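You operate a simulated robot arm through the tools that you are given. There is no shell and no other tool. Be economical: measure what you need, move in short steps, check, and stop when the job is done.

You are at the controls of a simulated robot arm. One attempt, no reset.

Task
Press the bellows key two times.

Only the result counts: the job must be done as asked and must still hold three seconds after the hand-in. Knocking over, shifting, dropping, spilling or breaking anything else fails it.

Robot
A 6-joint arm with a two-finger parallel gripper, fixed in place. Base frame: the origin is at the foot of the arm, x ahead of it, y to its left, z up. Lengths are in mm, angles in rad, forces in N, time in s.
With the tool pointing down near the work surface it reaches from about 160 to 580 mm from the base axis. Its first joint turns from -1.152 to 1.152 rad. Payload 2.1 kg.
Tool frame: the origin (TCP) lies between the finger pads and is the grasp point; the fingertips stand 30 mm ahead of it; z points along the fingers, y is the line along which they close. The gripper opens to 94 mm. The fingers are 28 mm wide and 10 mm thick; the gripper's body (50 by 96 mm) begins 55 mm behind the TCP.
Orientation is told as [roll, pitch, yaw] about the base's x, y, z axes, in that order, counted from this pose: with the fingers straight down and closing along the base's y, the tool's x points along the base's -x, its y along +y and its z along -z.

Tools
- The arm moves only by the tool step_arm. Its argument "rows" is a list of rows, each a list of 3 entries, a list of its own where there are three numbers: the opening, from 0 (shut) to 1 (fully open), then the shift along the tool's x, y, z in units of 40 mm (1.0 is 40 mm), then the turn, a rotation vector about the tool's x, y, z in units of 5 degrees (1.0 is 5 degrees). In form: [[grip, [dx, dy, dz], [rx, ry, rz]], ...]. A call has 1 to 20 rows; each row shifts and turns the commanded pose from where the row before left it, along the tool's axes as they then stand. A call with a number of a shift or a turn outside -1 to 1 is refused whole. A row lasts 0.2 s, in which the tool goes at most 50 mm and 0.15 rad; a call with a longer step from one row to the next is refused whole, and so is a gripper value outside its range. Where a pose cannot be reached the arm comes as near as it can. A force on the tool above 40 N (or 10 N above the force at the start of the call, whichever is more), or a blocked arm, ends the call early, and 0.2 s more pass. Each finger travels about 72 mm/s and halts on what it meets, pressing with about 21 N; the grip force reading is that of the motor and also rises with nothing between the fingers. The clock runs only during rows and for 0.2 s after the last one: add rows that do not move to give the fingers time. It gives the time, the measured TCP pose, the force on the tool (base axes), the opening and the grip force at its end, in the units of the frame above (readings bear some noise).
- Cameras (640 x 400 px; columns grow to the right, rows downward): "scene" is fixed at [37.6, -354.4, 513.2]; the picture's right is [0.92, -0.40, 0.00], its down [-0.12, -0.27, -0.95] and it looks along [0.38, 0.88, -0.30] (base axes); focal length 353 px, centre (320, 200). "wrist" rides on the gripper at [-37, 0, -58] in the tool frame; the picture's right is [0.00, -1.00, 0.00], its down [0.97, 0.00, -0.24] and it looks along [0.24, 0.00, 0.97] (tool axes); focal length 218 px, centre (320, 200).
- capture(camera): a new picture of that camera. The clock stands still meanwhile.
- pixel_to_xyz(camera, pixels): for up to 12 pixels [column, row] of the newest picture of that camera ("zoom" is the newest enlarged one), the place [x, y, z] in the base frame of the surface seen there, good to about 2 mm. The clock stands still meanwhile.
- zoom(camera, box): a new picture of the part [left, top, right, bottom] of that camera's present view, enlarged. The clock stands still meanwhile.
- hand_in(): hands the job in; it is judged then, once.

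Go step by step. Measure first, check grasps and placings, and put right what went wrong. The budget is 60 turns and 30 pictures, counting those below and the enlarged ones. Unless the task says otherwise, let go and move clear before handing in, and close with one line.

The tools are called as name(argument=value, ...) on one line, values as JSON. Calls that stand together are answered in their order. step_arm: Moves the arm, as the interface text tells. Its arguments: {"type":"object","properties":{"rows":{"type":"array"}},"required":["rows"]} The other tools are called the same way: capture (camera) takes a picture; pixel_to_xyz (camera, pixels) gives the place of the surface under pixels of a picture; zoom (camera, box) takes an enlarged picture of a part of a camera's view; hand_in () hands the job in.

At the start:

```text
time_s: 0.0
eef_pos: [196.8, 248.8, 331.2]
orientation: [0.001, 0.0, 0.0]
force: [-0.4, 0.2, 0.4]
grip_width: 94.2
gripper_force: 0.1
```

scene: 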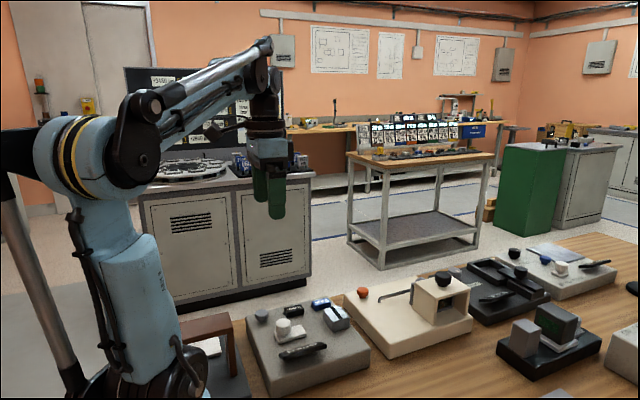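
wrist: 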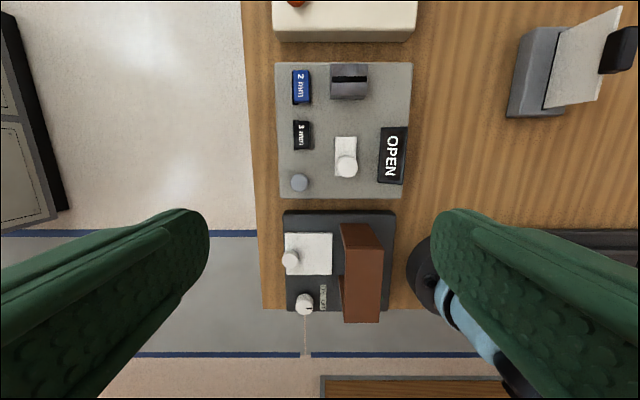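

The pictures show several consoles along the bench, but none is yet identified as having a bellows key. I'll zoom in on the stations to read the labels.

zoom(camera="scene", box=[170, 230, 410, 400])

zoom(camera="scene", box=[400, 230, 640, 400])

zoom(camera="wrist", box=[240, 0, 440, 330])

```text
2.35 times, centred on (290, 315) of scene
```

zoom: 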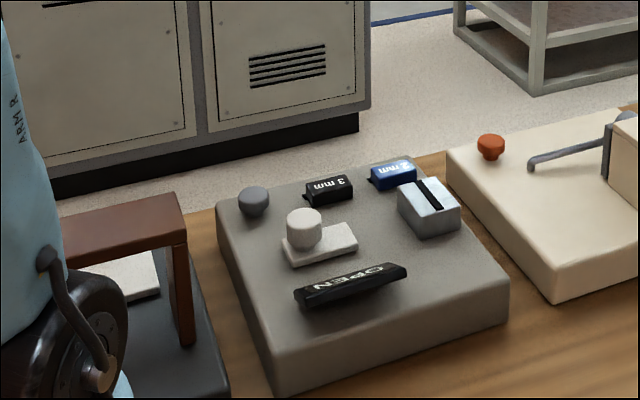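

```text
2.35 times, centred on (520, 315) of scene
```

zoom: 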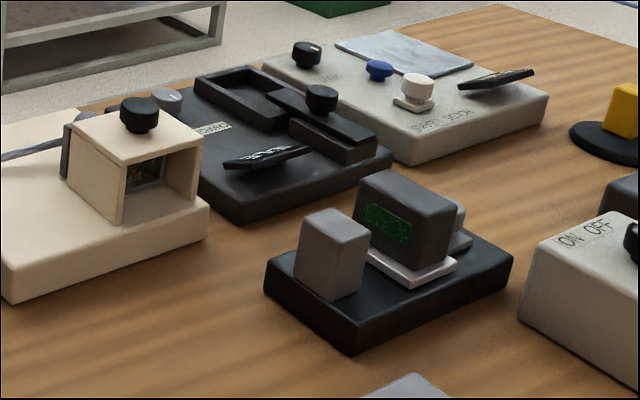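

```text
1.21 times, centred on (340, 165) of wrist
```

zoom: 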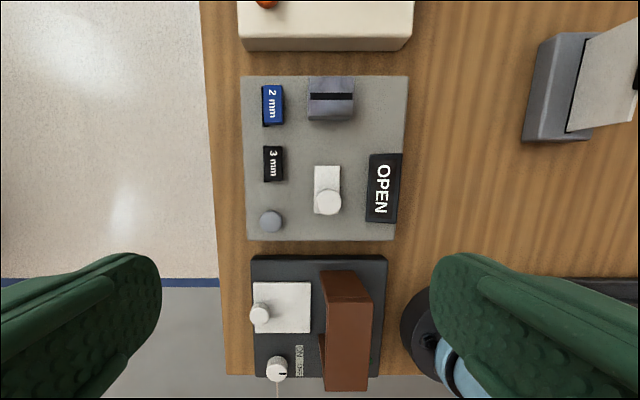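

No bellows label is readable so far; the second console row (zoom around 510,310) needs a view from above. I'll move the tool ahead and to the right at the present height to survey.

step_arm(rows=[[1, [-1, -0.5, 0], [0, 0, 0]], [1, [-1, -0.5, 0], [0, 0, 0]], [1, [-1, -0.5, 0], [0, 0, 0]], [1, [-1, -0.5, 0], [0, 0, 0]], [1, [0, 0, 0], [0, 0, 0]], [1, [0, 0, 0], [0, 0, 0]]])

capture(camera="wrist")

```text
time_s: 1.4
eef_pos: [359.1, 168.0, 331.7]
orientation: [0.004, 0.0, -0.001]
force: [-0.2, 0.8, -0.4]
grip_width: 93.8
gripper_force: 0.0
```

```text
24 pictures are left
```

wrist: 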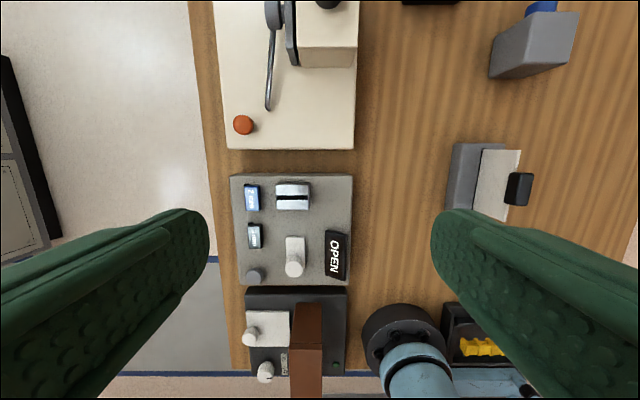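

The wrist camera looks back toward the base, so the far consoles are cut off at the top (row 0). I'll tilt the tool forward about its y and shift right to see them.

step_arm(rows=[[1, [0, -1, 0], [0, -1, 0]], [1, [0, -1, 0], [0, -1, 0]], [1, [0, -0.5, 0], [0, -1, 0]], [1, [0, 0, 0], [0, -1, 0]], [1, [0, 0, 0], [0, -1, 0]], [1, [0, 0, 0], [0, -1, 0]], [1, [0, 0, 0], [0, -1, 0]], [1, [0, 0, 0], [0, 0, 0]]])

capture(camera="wrist")

```text
time_s: 3.2
eef_pos: [357.3, 68.6, 331.1]
orientation: [0.0, -0.615, -0.004]
force: [0.5, 0.9, 0.6]
grip_width: 93.8
gripper_force: 0.1
```

```text
23 pictures are left
```

wrist: 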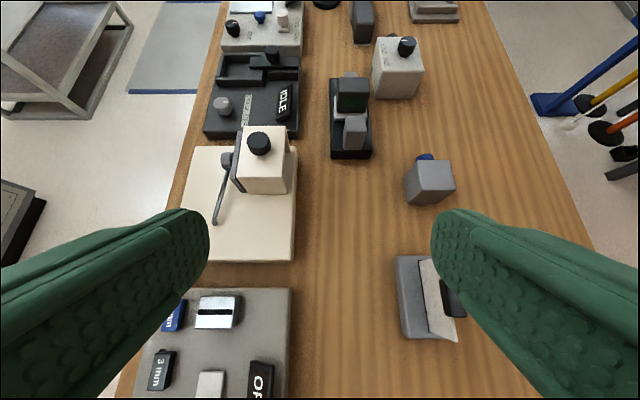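

The forward view shows all stations: the far grey one at (260,20), dark one with "IDLE" plate at (255,95), cream one at (240,180), and items on the right. I'll zoom on these to read labels.

zoom(camera="wrist", box=[180, 0, 340, 140])

zoom(camera="wrist", box=[310, 0, 490, 210])

zoom(camera="scene", box=[480, 220, 640, 320])

```text
2.86 times, centred on (260, 70) of wrist
```

zoom: 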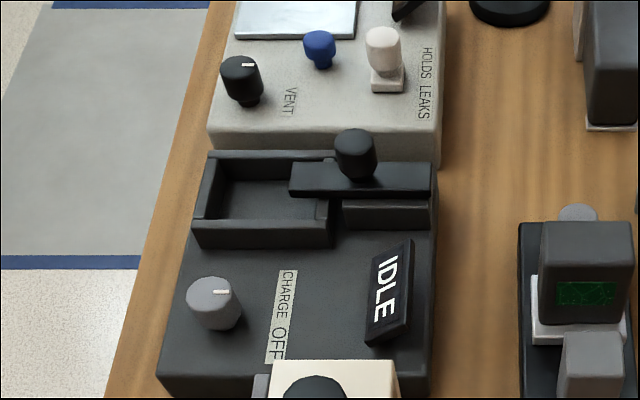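

```text
1.90 times, centred on (400, 105) of wrist
```

zoom: 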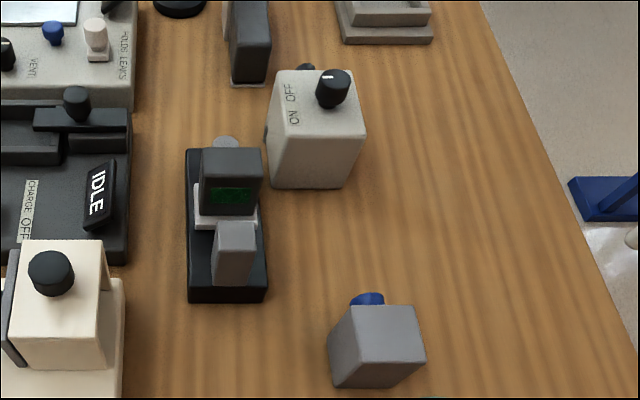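

```text
4.00 times, centred on (560, 270) of scene
```

zoom: 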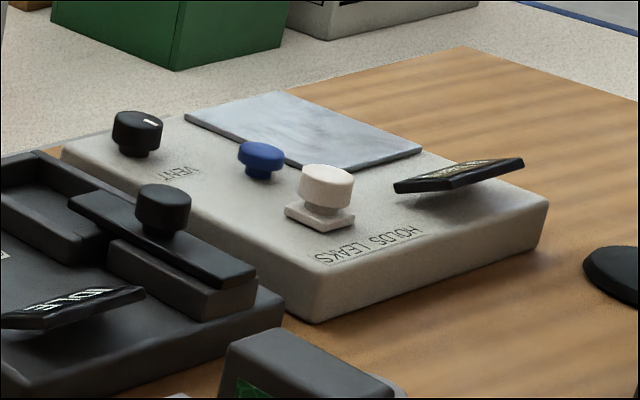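

The far console has a blue button, HOLDS/LEAKS slider and VENT knob; the right side has grey boxes, one with a blue thing behind it (wrist 425,157). I'll locate these, then look closer.

pixel_to_xyz(camera="wrist", pixels=[[260, 17], [243, 125], [259, 143], [425, 157], [430, 180], [406, 46], [355, 95], [350, 130], [430, 300], [365, 20], [435, 10], [326, 3]])

step_arm(rows=[[1, [-0.8, -0.4, 0.55], [0, 0, 0]], [1, [-0.8, -0.4, 0.55], [0, 0, 0]], [1, [-0.4, -0.4, 0.28], [0, 0, 0]], [1, [0, 0, 0], [0, 0, 0]], [1, [0, 0, 0], [0, 0, 0]]])

capture(camera="wrist")

```text
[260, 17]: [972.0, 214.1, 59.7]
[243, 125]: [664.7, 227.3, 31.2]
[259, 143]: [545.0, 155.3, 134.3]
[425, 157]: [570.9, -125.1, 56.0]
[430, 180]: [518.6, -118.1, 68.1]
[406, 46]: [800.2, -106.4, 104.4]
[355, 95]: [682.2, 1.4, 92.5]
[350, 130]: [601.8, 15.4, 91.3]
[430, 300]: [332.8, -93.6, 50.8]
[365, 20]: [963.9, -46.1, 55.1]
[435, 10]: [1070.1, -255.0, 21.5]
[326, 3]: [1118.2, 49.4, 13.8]
```

```text
time_s: 4.4
eef_pos: [454.0, 21.3, 331.7]
orientation: [0.002, -0.611, -0.002]
force: [1.4, -1.0, 0.0]
grip_width: 94.0
gripper_force: 0.1
```

```text
19 pictures are left
```

wrist: 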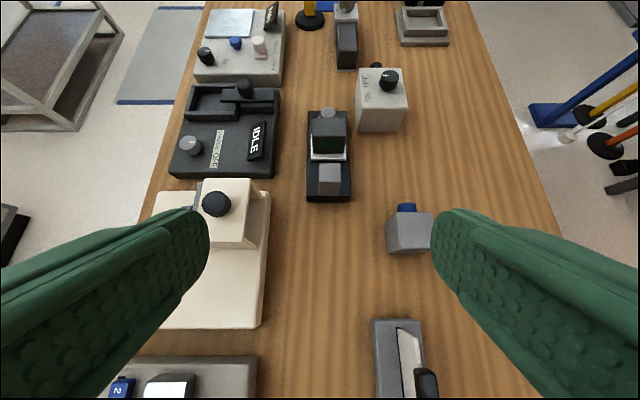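

By the measured places, the far console (x≈970) and the dark ones (x≥600) are out of reach, so the bellows key must be on something nearer. I'll straighten the tool and look down on the grey box with the blue part at about [545,-120].

step_arm(rows=[[1, [0, -0.8, 0], [0, 1, 0]], [1, [0, -0.8, 0], [0, 1, 0]], [1, [0, -0.8, 0], [0, 1, 0]], [1, [0, -0.8, 0], [0, 1, 0]], [1, [0, 0, 0], [0, 1, 0]], [1, [0, 0, 0], [0, 0, 0]], [1, [0, 0, 0], [0, 0, 0]]])

capture(camera="wrist")

```text
time_s: 6.0
eef_pos: [454.3, -105.9, 331.6]
orientation: [0.002, -0.174, -0.001]
force: [0.2, 0.2, 0.4]
grip_width: 94.3
gripper_force: 0.0
```

```text
18 pictures are left
```

wrist: 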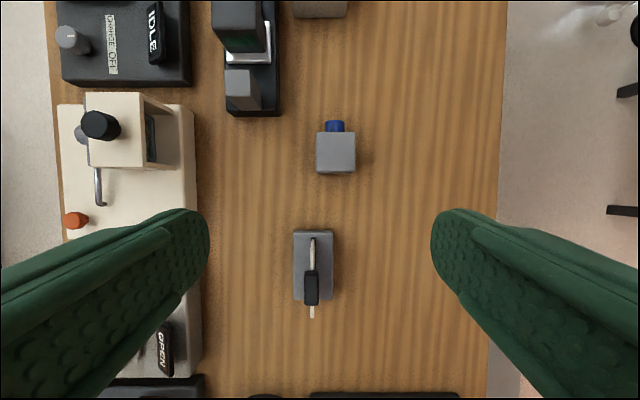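

The grey box and the knife tool carry no labelled key. I'll go back over the near consoles to read the small labels around the base station and the 2 mm / 3 mm console.

step_arm(rows=[[1, [0.69, 0.92, -0.12], [0, 0, 0]], [1, [0.69, 0.92, -0.12], [0, 0, 0]], [1, [0.69, 0.92, -0.12], [0, 0, 0]], [1, [0.69, 0.92, -0.12], [0, 0, 0]], [1, [0.69, 0.92, -0.12], [0, 0, 0]], [1, [0.69, 0.92, -0.12], [0, 0, 0]], [1, [0.69, 0.92, -0.12], [0, 0, 0]], [1, [0.3, 0.92, -0.05], [0, 0, 0]], [1, [0, 0, 0], [0, 0, 0]], [1, [0, 0, 0], [0, 0, 0]]])

zoom(camera="wrist", box=[200, 0, 440, 150])

zoom(camera="wrist", box=[200, 150, 440, 400])

```text
time_s: 8.2
eef_pos: [246.1, 186.4, 332.5]
orientation: [0.002, -0.175, -0.001]
force: [0.5, -0.3, -0.5]
grip_width: 93.9
gripper_force: 0.0
```

```text
2.67 times, centred on (320, 75) of wrist
```

zoom: 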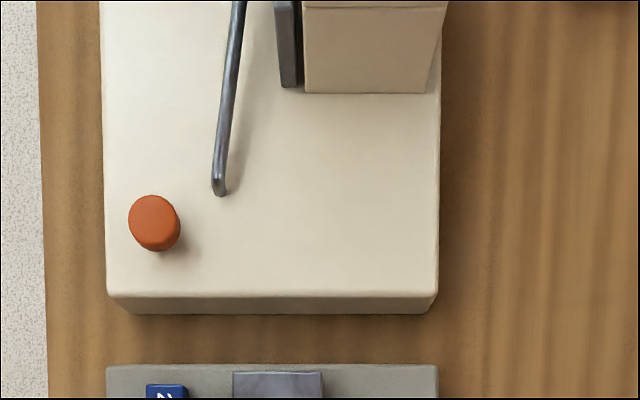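

```text
1.60 times, centred on (320, 275) of wrist
```

zoom: 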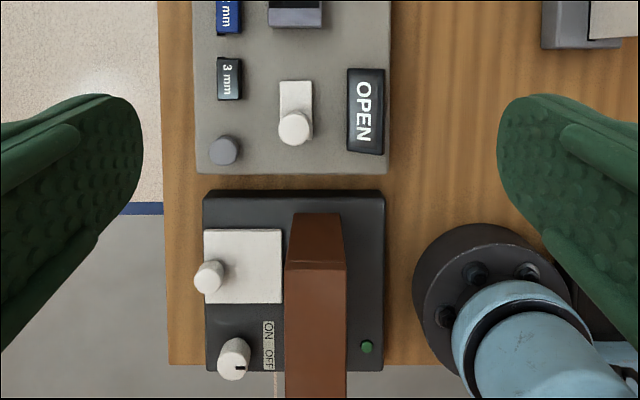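

The near station has an ON/OFF knob; the second console has mm keys, a slider and a round grey button; the cream machine has an orange mushroom button and a lever. None says bellows, so I'll zoom on the cream machine's window and the others from the fixed camera for more clues.

zoom(camera="scene", box=[340, 260, 480, 350])

zoom(camera="scene", box=[240, 290, 360, 370])

zoom(camera="scene", box=[480, 300, 640, 400])

```text
4.44 times, centred on (410, 305) of scene
```

zoom: 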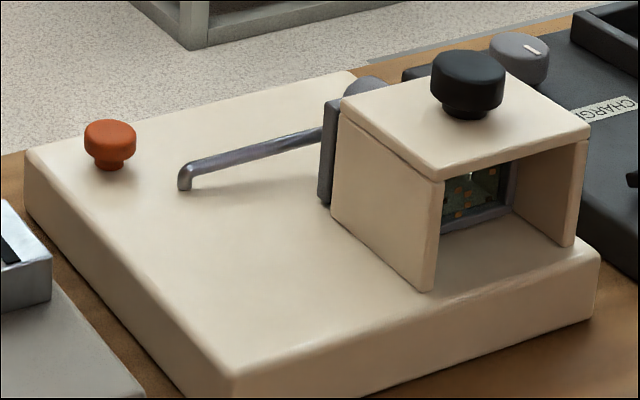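

```text
5.00 times, centred on (300, 330) of scene
```

zoom: 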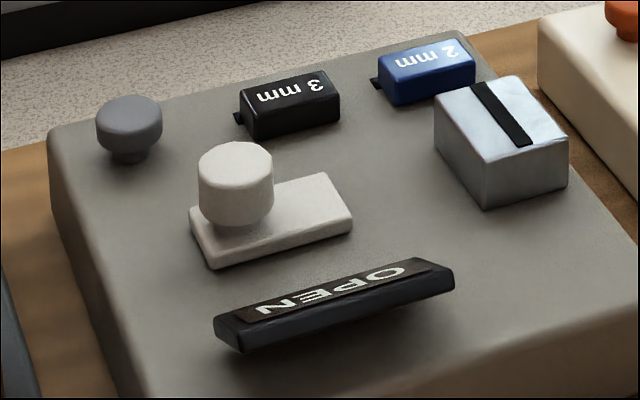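

```text
4.00 times, centred on (560, 350) of scene
```

zoom: 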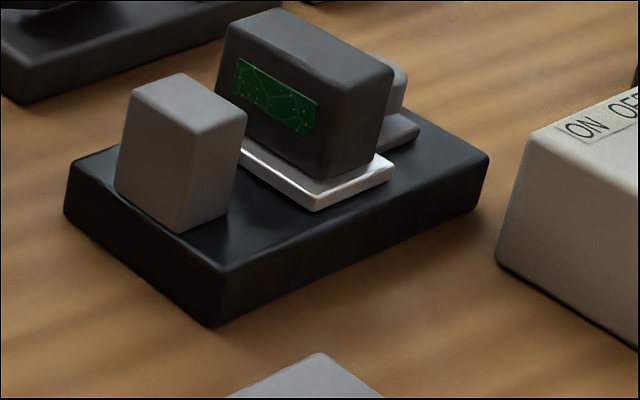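

The cream machine has a nozzle-like tube coming from a box, with the orange button near its tip; still not decisive. I haven't looked at the bench to the right of the base (dark tray with something yellow), so I'll survey that.

step_arm(rows=[[1, [-0.2, -1, 0.03], [0, 0, 0]], [1, [-0.2, -1, 0.03], [0, 0, 0]], [1, [-0.2, -1, 0.03], [0, 0, 0]], [1, [-0.2, -1, 0.03], [0, 0, 0]], [1, [0, -1, 0], [0, 0, 0]], [1, [0, -1, 0], [0, 0, 0]], [1, [0, -1, 0], [0, 0, 0]], [1, [0, -1, 0], [0, 0, 0]], [1, [0, -1, 0], [0, 0, 0]], [1, [0, 0, 0], [0, 0, 0]], [1, [0, 0, 0], [0, 0, 0]]])

capture(camera="wrist")

```text
time_s: 10.6
eef_pos: [278.9, -173.7, 332.0]
orientation: [0.002, -0.175, -0.001]
force: [0.0, 0.3, -0.7]
grip_width: 94.0
gripper_force: 0.2
```

```text
12 pictures are left
```

wrist: 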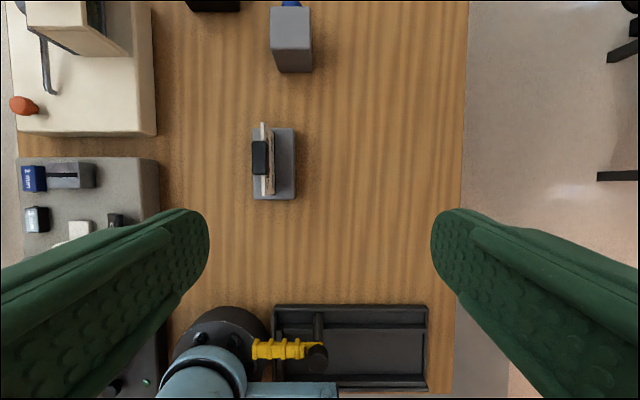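

There is a dark tray at the base's right with a yellow ribbed part ending in a black knob (250–325, 350), which could be the bellows. I'll zoom on it.

zoom(camera="wrist", box=[230, 290, 450, 400])

pixel_to_xyz(camera="wrist", pixels=[[280, 349], [316, 357], [370, 350], [350, 250], [318, 325], [24, 105], [100, 100]])

```text
2.91 times, centred on (340, 345) of wrist
```

zoom: 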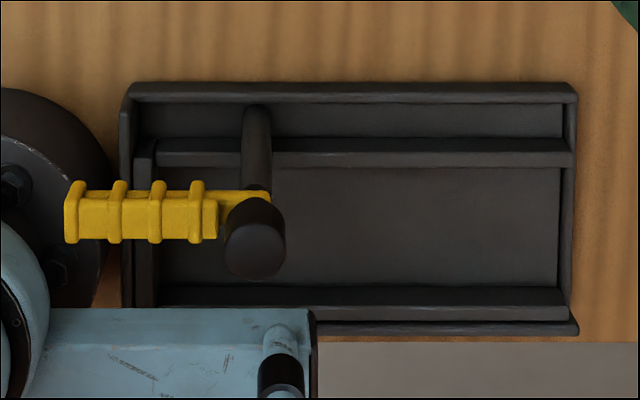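

```text
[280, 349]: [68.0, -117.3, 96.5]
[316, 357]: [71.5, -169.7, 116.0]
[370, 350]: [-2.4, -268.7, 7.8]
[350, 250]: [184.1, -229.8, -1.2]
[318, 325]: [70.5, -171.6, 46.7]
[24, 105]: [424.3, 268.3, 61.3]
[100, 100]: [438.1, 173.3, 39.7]
```

The yellow piece is at x≈70, too close to the base to reach, and isn't a key. The wall sheets and the dark board with labels (150–250, 70–150) may explain the stations, so I'll read them.

zoom(camera="scene", box=[300, 15, 500, 85])

zoom(camera="scene", box=[120, 60, 320, 185])

```text
3.20 times, centred on (400, 50) of scene
```

zoom: 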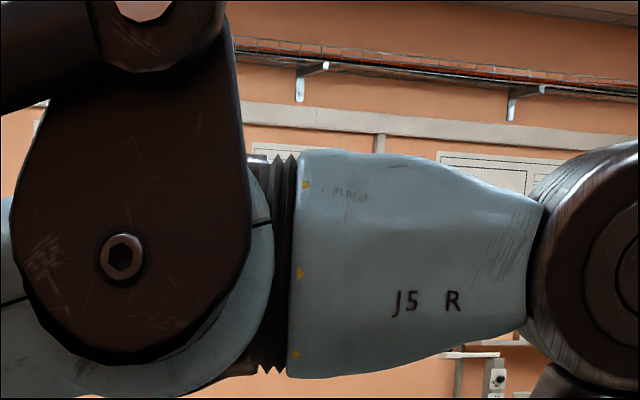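

```text
3.20 times, centred on (220, 122) of scene
```

zoom: 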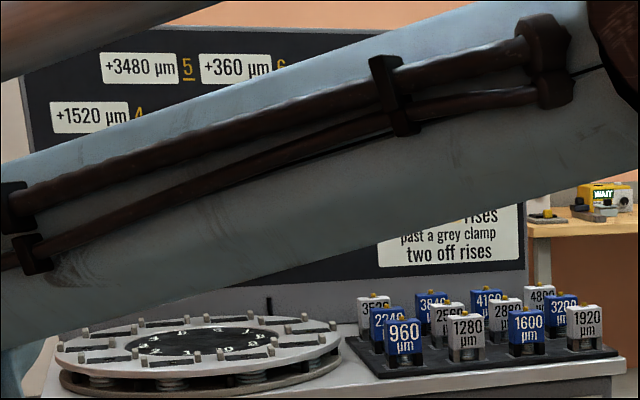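

The dark board holds instructions ("…past a grey clamp two off rises"), partly hidden by the arm. I'll straighten the tool and move to above the orange-button area, which may also clear the view of the board.

step_arm(rows=[[1, [0, 0.5, 0], [0, 1, 0]], [1, [0, 0.5, 0], [0, 1, 0]], [1, [-0.3, 0.95, 0], [0, 0, 0]], [1, [-0.3, 0.95, 0], [0, 0, 0]], [1, [-0.3, 0.95, 0], [0, 0, 0]], [1, [-0.3, 0.95, 0], [0, 0, 0]], [1, [-0.3, 0.95, 0], [0, 0, 0]], [1, [-0.3, 0.95, 0], [0, 0, 0]], [1, [-0.3, 0.95, 0], [0, 0, 0]], [1, [-0.3, 0.95, 0], [0, 0, 0]], [1, [-0.3, 0.95, 0], [0, 0, 0]], [1, [-0.3, 0.95, 0], [0, 0, 0]], [1, [-0.3, 0, 0.5], [0, 0, 0]], [1, [-0.3, 0, 0.5], [0, 0, 0]], [1, [0, 0, 0], [0, 0, 0]], [1, [0, 0, 0], [0, 0, 0]]])

capture(camera="scene")

```text
time_s: 14.0
eef_pos: [422.1, 246.9, 292.1]
orientation: [0.002, 0.0, 0.0]
force: [0.4, -0.1, -1.2]
grip_width: 94.1
gripper_force: 0.1
```

```text
8 pictures are left
```

scene: 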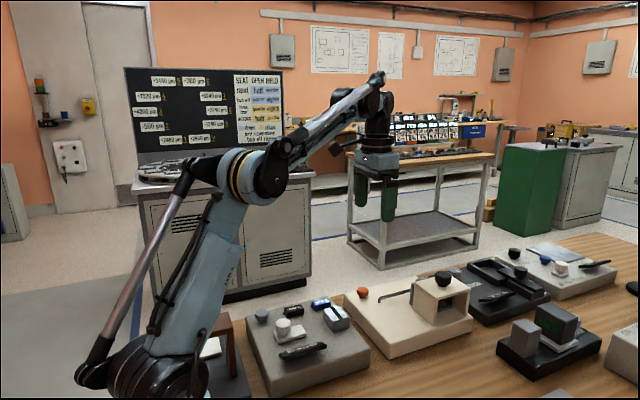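

The board is clear now at (125–282, 68–152), so I'll read it enlarged.

zoom(camera="scene", box=[120, 62, 290, 168])

zoom(camera="scene", box=[360, 85, 500, 165])

```text
3.76 times, centred on (205, 115) of scene
```

zoom: 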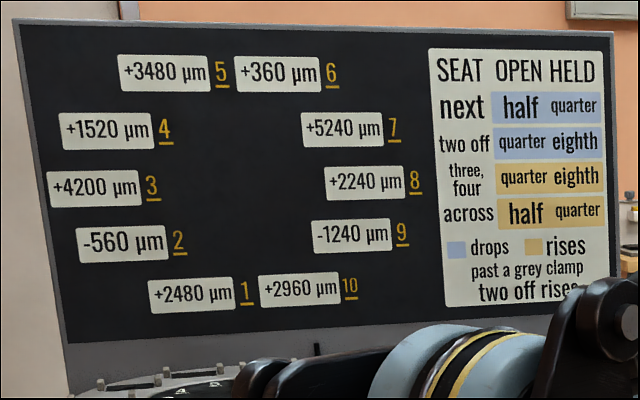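

```text
4.57 times, centred on (430, 125) of scene
```

zoom: 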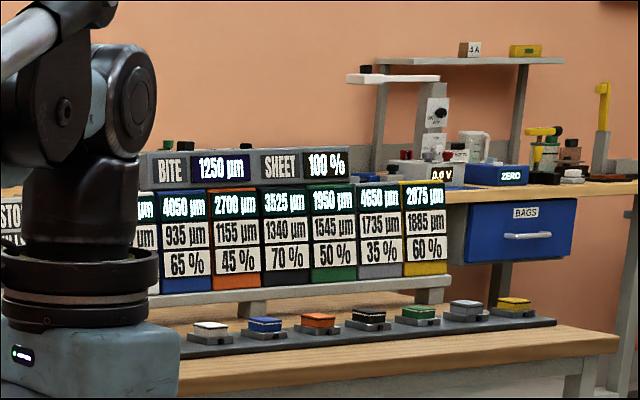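

Those boards belong to other benches and don't mention bellows. I'll look at the cream machine closely from here to decide whether its orange key feeds the tube.

capture(camera="wrist")

```text
5 pictures are left
```

wrist: 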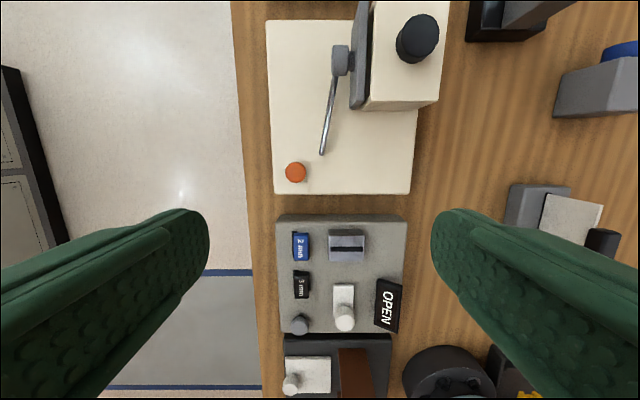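

The lever and gate join the cream box at (345,60); the framed thing inside its window could tell its function. I'll take one tight zoom of it.

zoom(camera="scene", box=[405, 262, 485, 312])

pixel_to_xyz(camera="wrist", pixels=[[295, 172], [300, 324], [322, 152], [339, 60], [300, 243], [301, 283], [330, 175], [345, 245], [344, 318], [280, 185], [288, 225], [388, 305]])

```text
8.00 times, centred on (445, 287) of scene
```

zoom: 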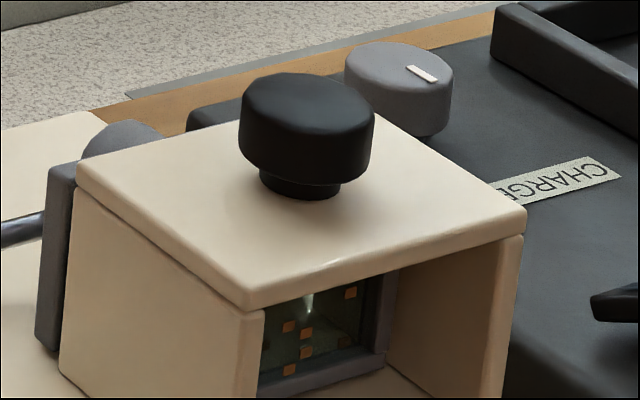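

```text
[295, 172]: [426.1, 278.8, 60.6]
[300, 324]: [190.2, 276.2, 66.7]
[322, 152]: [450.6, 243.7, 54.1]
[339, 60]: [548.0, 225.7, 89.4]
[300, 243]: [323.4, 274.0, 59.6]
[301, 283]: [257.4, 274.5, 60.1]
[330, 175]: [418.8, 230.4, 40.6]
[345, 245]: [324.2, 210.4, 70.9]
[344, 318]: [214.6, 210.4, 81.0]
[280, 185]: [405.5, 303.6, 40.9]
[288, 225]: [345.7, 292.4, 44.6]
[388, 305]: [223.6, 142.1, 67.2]
```

I take the framed dark glass with orange specks, the hood and the tube beside it as a blower station, so the orange mushroom key at [426, 279, 60.6] is the best reading of the bellows key. I'll shut the gripper and go above it, to about 25 mm clear.

step_arm(rows=[[0, [-0.1, 0.8, 0], [0, 0, 0]], [0, [0, 0, 0], [0, 0, 0]], [0, [0, 0, 0], [0, 0, 0]], [0, [0, 0, 0], [0, 0, 0]], [0, [0, 0, 1], [0, 0, 0]], [0, [0, 0, 1], [0, 0, 0]], [0, [0, 0, 1], [0, 0, 0]], [0, [0, 0, 1], [0, 0, 0]], [0, [0, 0, 0.4], [0, 0, 0]], [0, [0, 0, 0], [0, 0, 0]], [0, [0, 0, 0], [0, 0, 0]]])

zoom(camera="scene", box=[310, 230, 430, 320])

```text
time_s: 16.4
eef_pos: [427.9, 278.9, 117.4]
orientation: [0.002, 0.0, 0.001]
force: [0.0, 0.2, 0.7]
grip_width: 0.2
gripper_force: 20.9
```

```text
4.44 times, centred on (370, 275) of scene
```

zoom: 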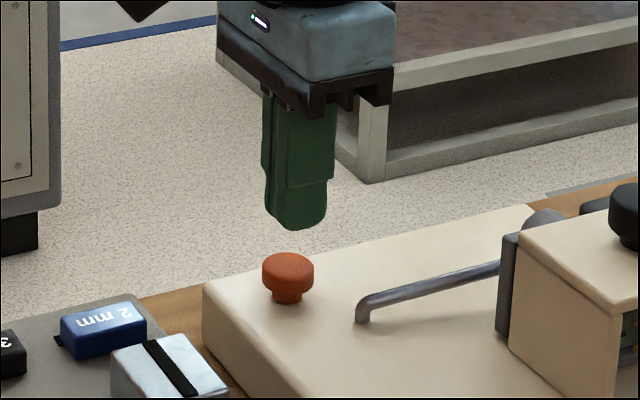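

The fingertips stand right above the orange key (zoom 290,270). I'll come down to near contact, then go in 1.5 mm steps and read the force.

step_arm(rows=[[0, [0, 0, 0.3], [0, 0, 0]], [0, [0, 0, 0.3], [0, 0, 0]], [0, [0, 0, 0.04], [0, 0, 0]], [0, [0, 0, 0.04], [0, 0, 0]], [0, [0, 0, 0.04], [0, 0, 0]], [0, [0, 0, 0], [0, 0, 0]]])

```text
time_s: 17.8
eef_pos: [426.4, 279.8, 88.0]
orientation: [0.001, 0.001, 0.0]
force: [-0.4, -0.9, 2.9]
grip_width: 0.0
gripper_force: 20.9
```

At z 88 the force is 2.9 N, so the key is touched and giving way. I'll press further in small steps.

step_arm(rows=[[0, [0, 0, 0.04], [0, 0, 0]], [0, [0, 0, 0.04], [0, 0, 0]], [0, [0, 0, 0], [0, 0, 0]]])

```text
time_s: 18.6
eef_pos: [426.6, 278.5, 85.3]
orientation: [0.001, 0.001, -0.001]
force: [-1.3, 0.7, 9.2]
grip_width: 0.0
gripper_force: 21.5
```

The force grew to 9.2 N at z 85.3; I'll go on a little to find the stop.

step_arm(rows=[[0, [0, 0, 0.04], [0, 0, 0]], [0, [0, 0, 0.02], [0, 0, 0]], [0, [0, 0, 0], [0, 0, 0]]])

zoom(camera="scene", box=[310, 230, 490, 350])

```text
time_s: 19.4
eef_pos: [427.3, 278.9, 81.7]
orientation: [0.002, 0.0, 0.001]
force: [-2.1, 0.5, 21.4]
grip_width: 0.0
gripper_force: 21.2
```

```text
3.33 times, centred on (400, 290) of scene
```

zoom: 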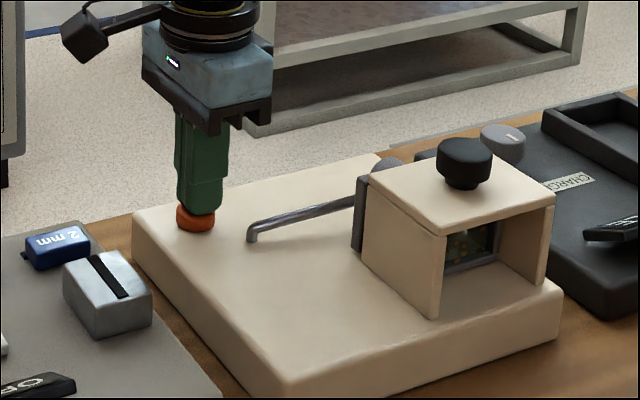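

The key cap is visibly down about 9 mm at 21 N, with the measured pose still following the command. I'll go 2 mm more to be sure it is at its stop.

step_arm(rows=[[0, [0, 0, 0.025], [0, 0, 0]], [0, [0, 0, 0.025], [0, 0, 0]], [0, [0, 0, 0], [0, 0, 0]]])

```text
time_s: 20.2
eef_pos: [427.1, 278.8, 79.4]
orientation: [0.001, -0.001, -0.001]
force: [-4.9, -1.3, 32.5]
grip_width: 0.1
gripper_force: 20.9
```

32.5 N at z 79.4 — a full press. I'll lift clear to z≈105, let the key come back, and look at the reading.

step_arm(rows=[[0, [0, 0, -0.2], [0, 0, 0]], [0, [0, 0, -0.2], [0, 0, 0]], [0, [0, 0, -0.3], [0, 0, 0]], [0, [0, 0, 0], [0, 0, 0]], [0, [0, 0, 0], [0, 0, 0]]])

zoom(camera="scene", box=[310, 230, 490, 350])

```text
time_s: 21.4
eef_pos: [426.0, 278.6, 108.1]
orientation: [0.002, -0.001, -0.001]
force: [-0.1, 0.5, 0.6]
grip_width: 0.1
gripper_force: 21.0
```

```text
3.33 times, centred on (400, 290) of scene
```

zoom: 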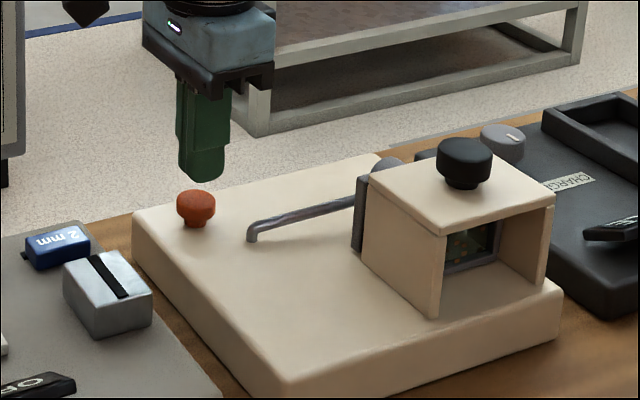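

The key sprang back up (zoom 196,205) and the nozzle and box are unmoved. Now the second press to the same depth, and back up.

step_arm(rows=[[0, [0, 0, 0.3], [0, 0, 0]], [0, [0, 0, 0.1], [0, 0, 0]], [0, [0, 0, 0.06], [0, 0, 0]], [0, [0, 0, 0.06], [0, 0, 0]], [0, [0, 0, 0.06], [0, 0, 0]], [0, [0, 0, 0.06], [0, 0, 0]], [0, [0, 0, 0.05], [0, 0, 0]], [0, [0, 0, 0.02], [0, 0, 0]], [0, [0, 0, 0], [0, 0, 0]]])

```text
time_s: 23.4
eef_pos: [427.8, 279.2, 79.6]
orientation: [0.001, -0.001, 0.0]
force: [-2.7, -1.5, 36.1]
grip_width: 0.2
gripper_force: 21.5
```

The second press reached z 79.6 at 36 N, the same depth as the first. I'll lift well clear.

step_arm(rows=[[0, [0, 0, -0.2], [0, 0, 0]], [0, [0, 0, -0.4], [0, 0, 0]], [0, [0, 0, -1], [0, 0, 0]], [0, [0, 0, -1], [0, 0, 0]], [0, [0, 0, -1], [0, 0, 0]], [0, [0, 0, 0], [0, 0, 0]], [0, [0, 0, 0], [0, 0, 0]]])

zoom(camera="scene", box=[310, 230, 490, 350])

```text
time_s: 25.0
eef_pos: [428.2, 278.3, 222.4]
orientation: [0.001, 0.0, 0.001]
force: [0.2, -0.7, 0.0]
grip_width: 0.1
gripper_force: 21.2
```

```text
3.33 times, centred on (400, 290) of scene
```

zoom: 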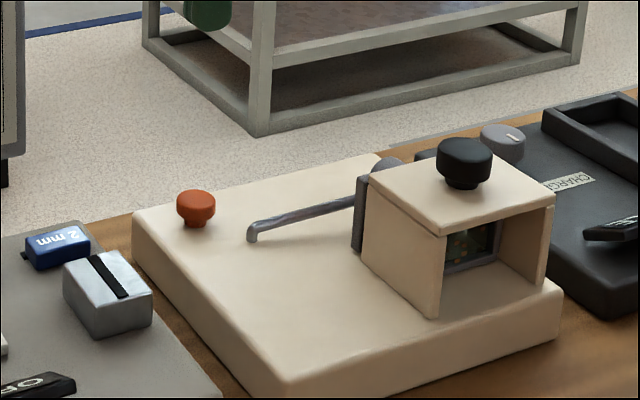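

The key is back up, nothing has shifted, and the arm is clear at z 222, so I'm handing in.

hand_in()

```text
The job is handed in.
```

I pressed the orange mushroom key on the cream machine fully down twice and handed in. No label I could read says "bellows", so treating that key as the bellows key was my best guess, based on the nozzle-like tube beside it.
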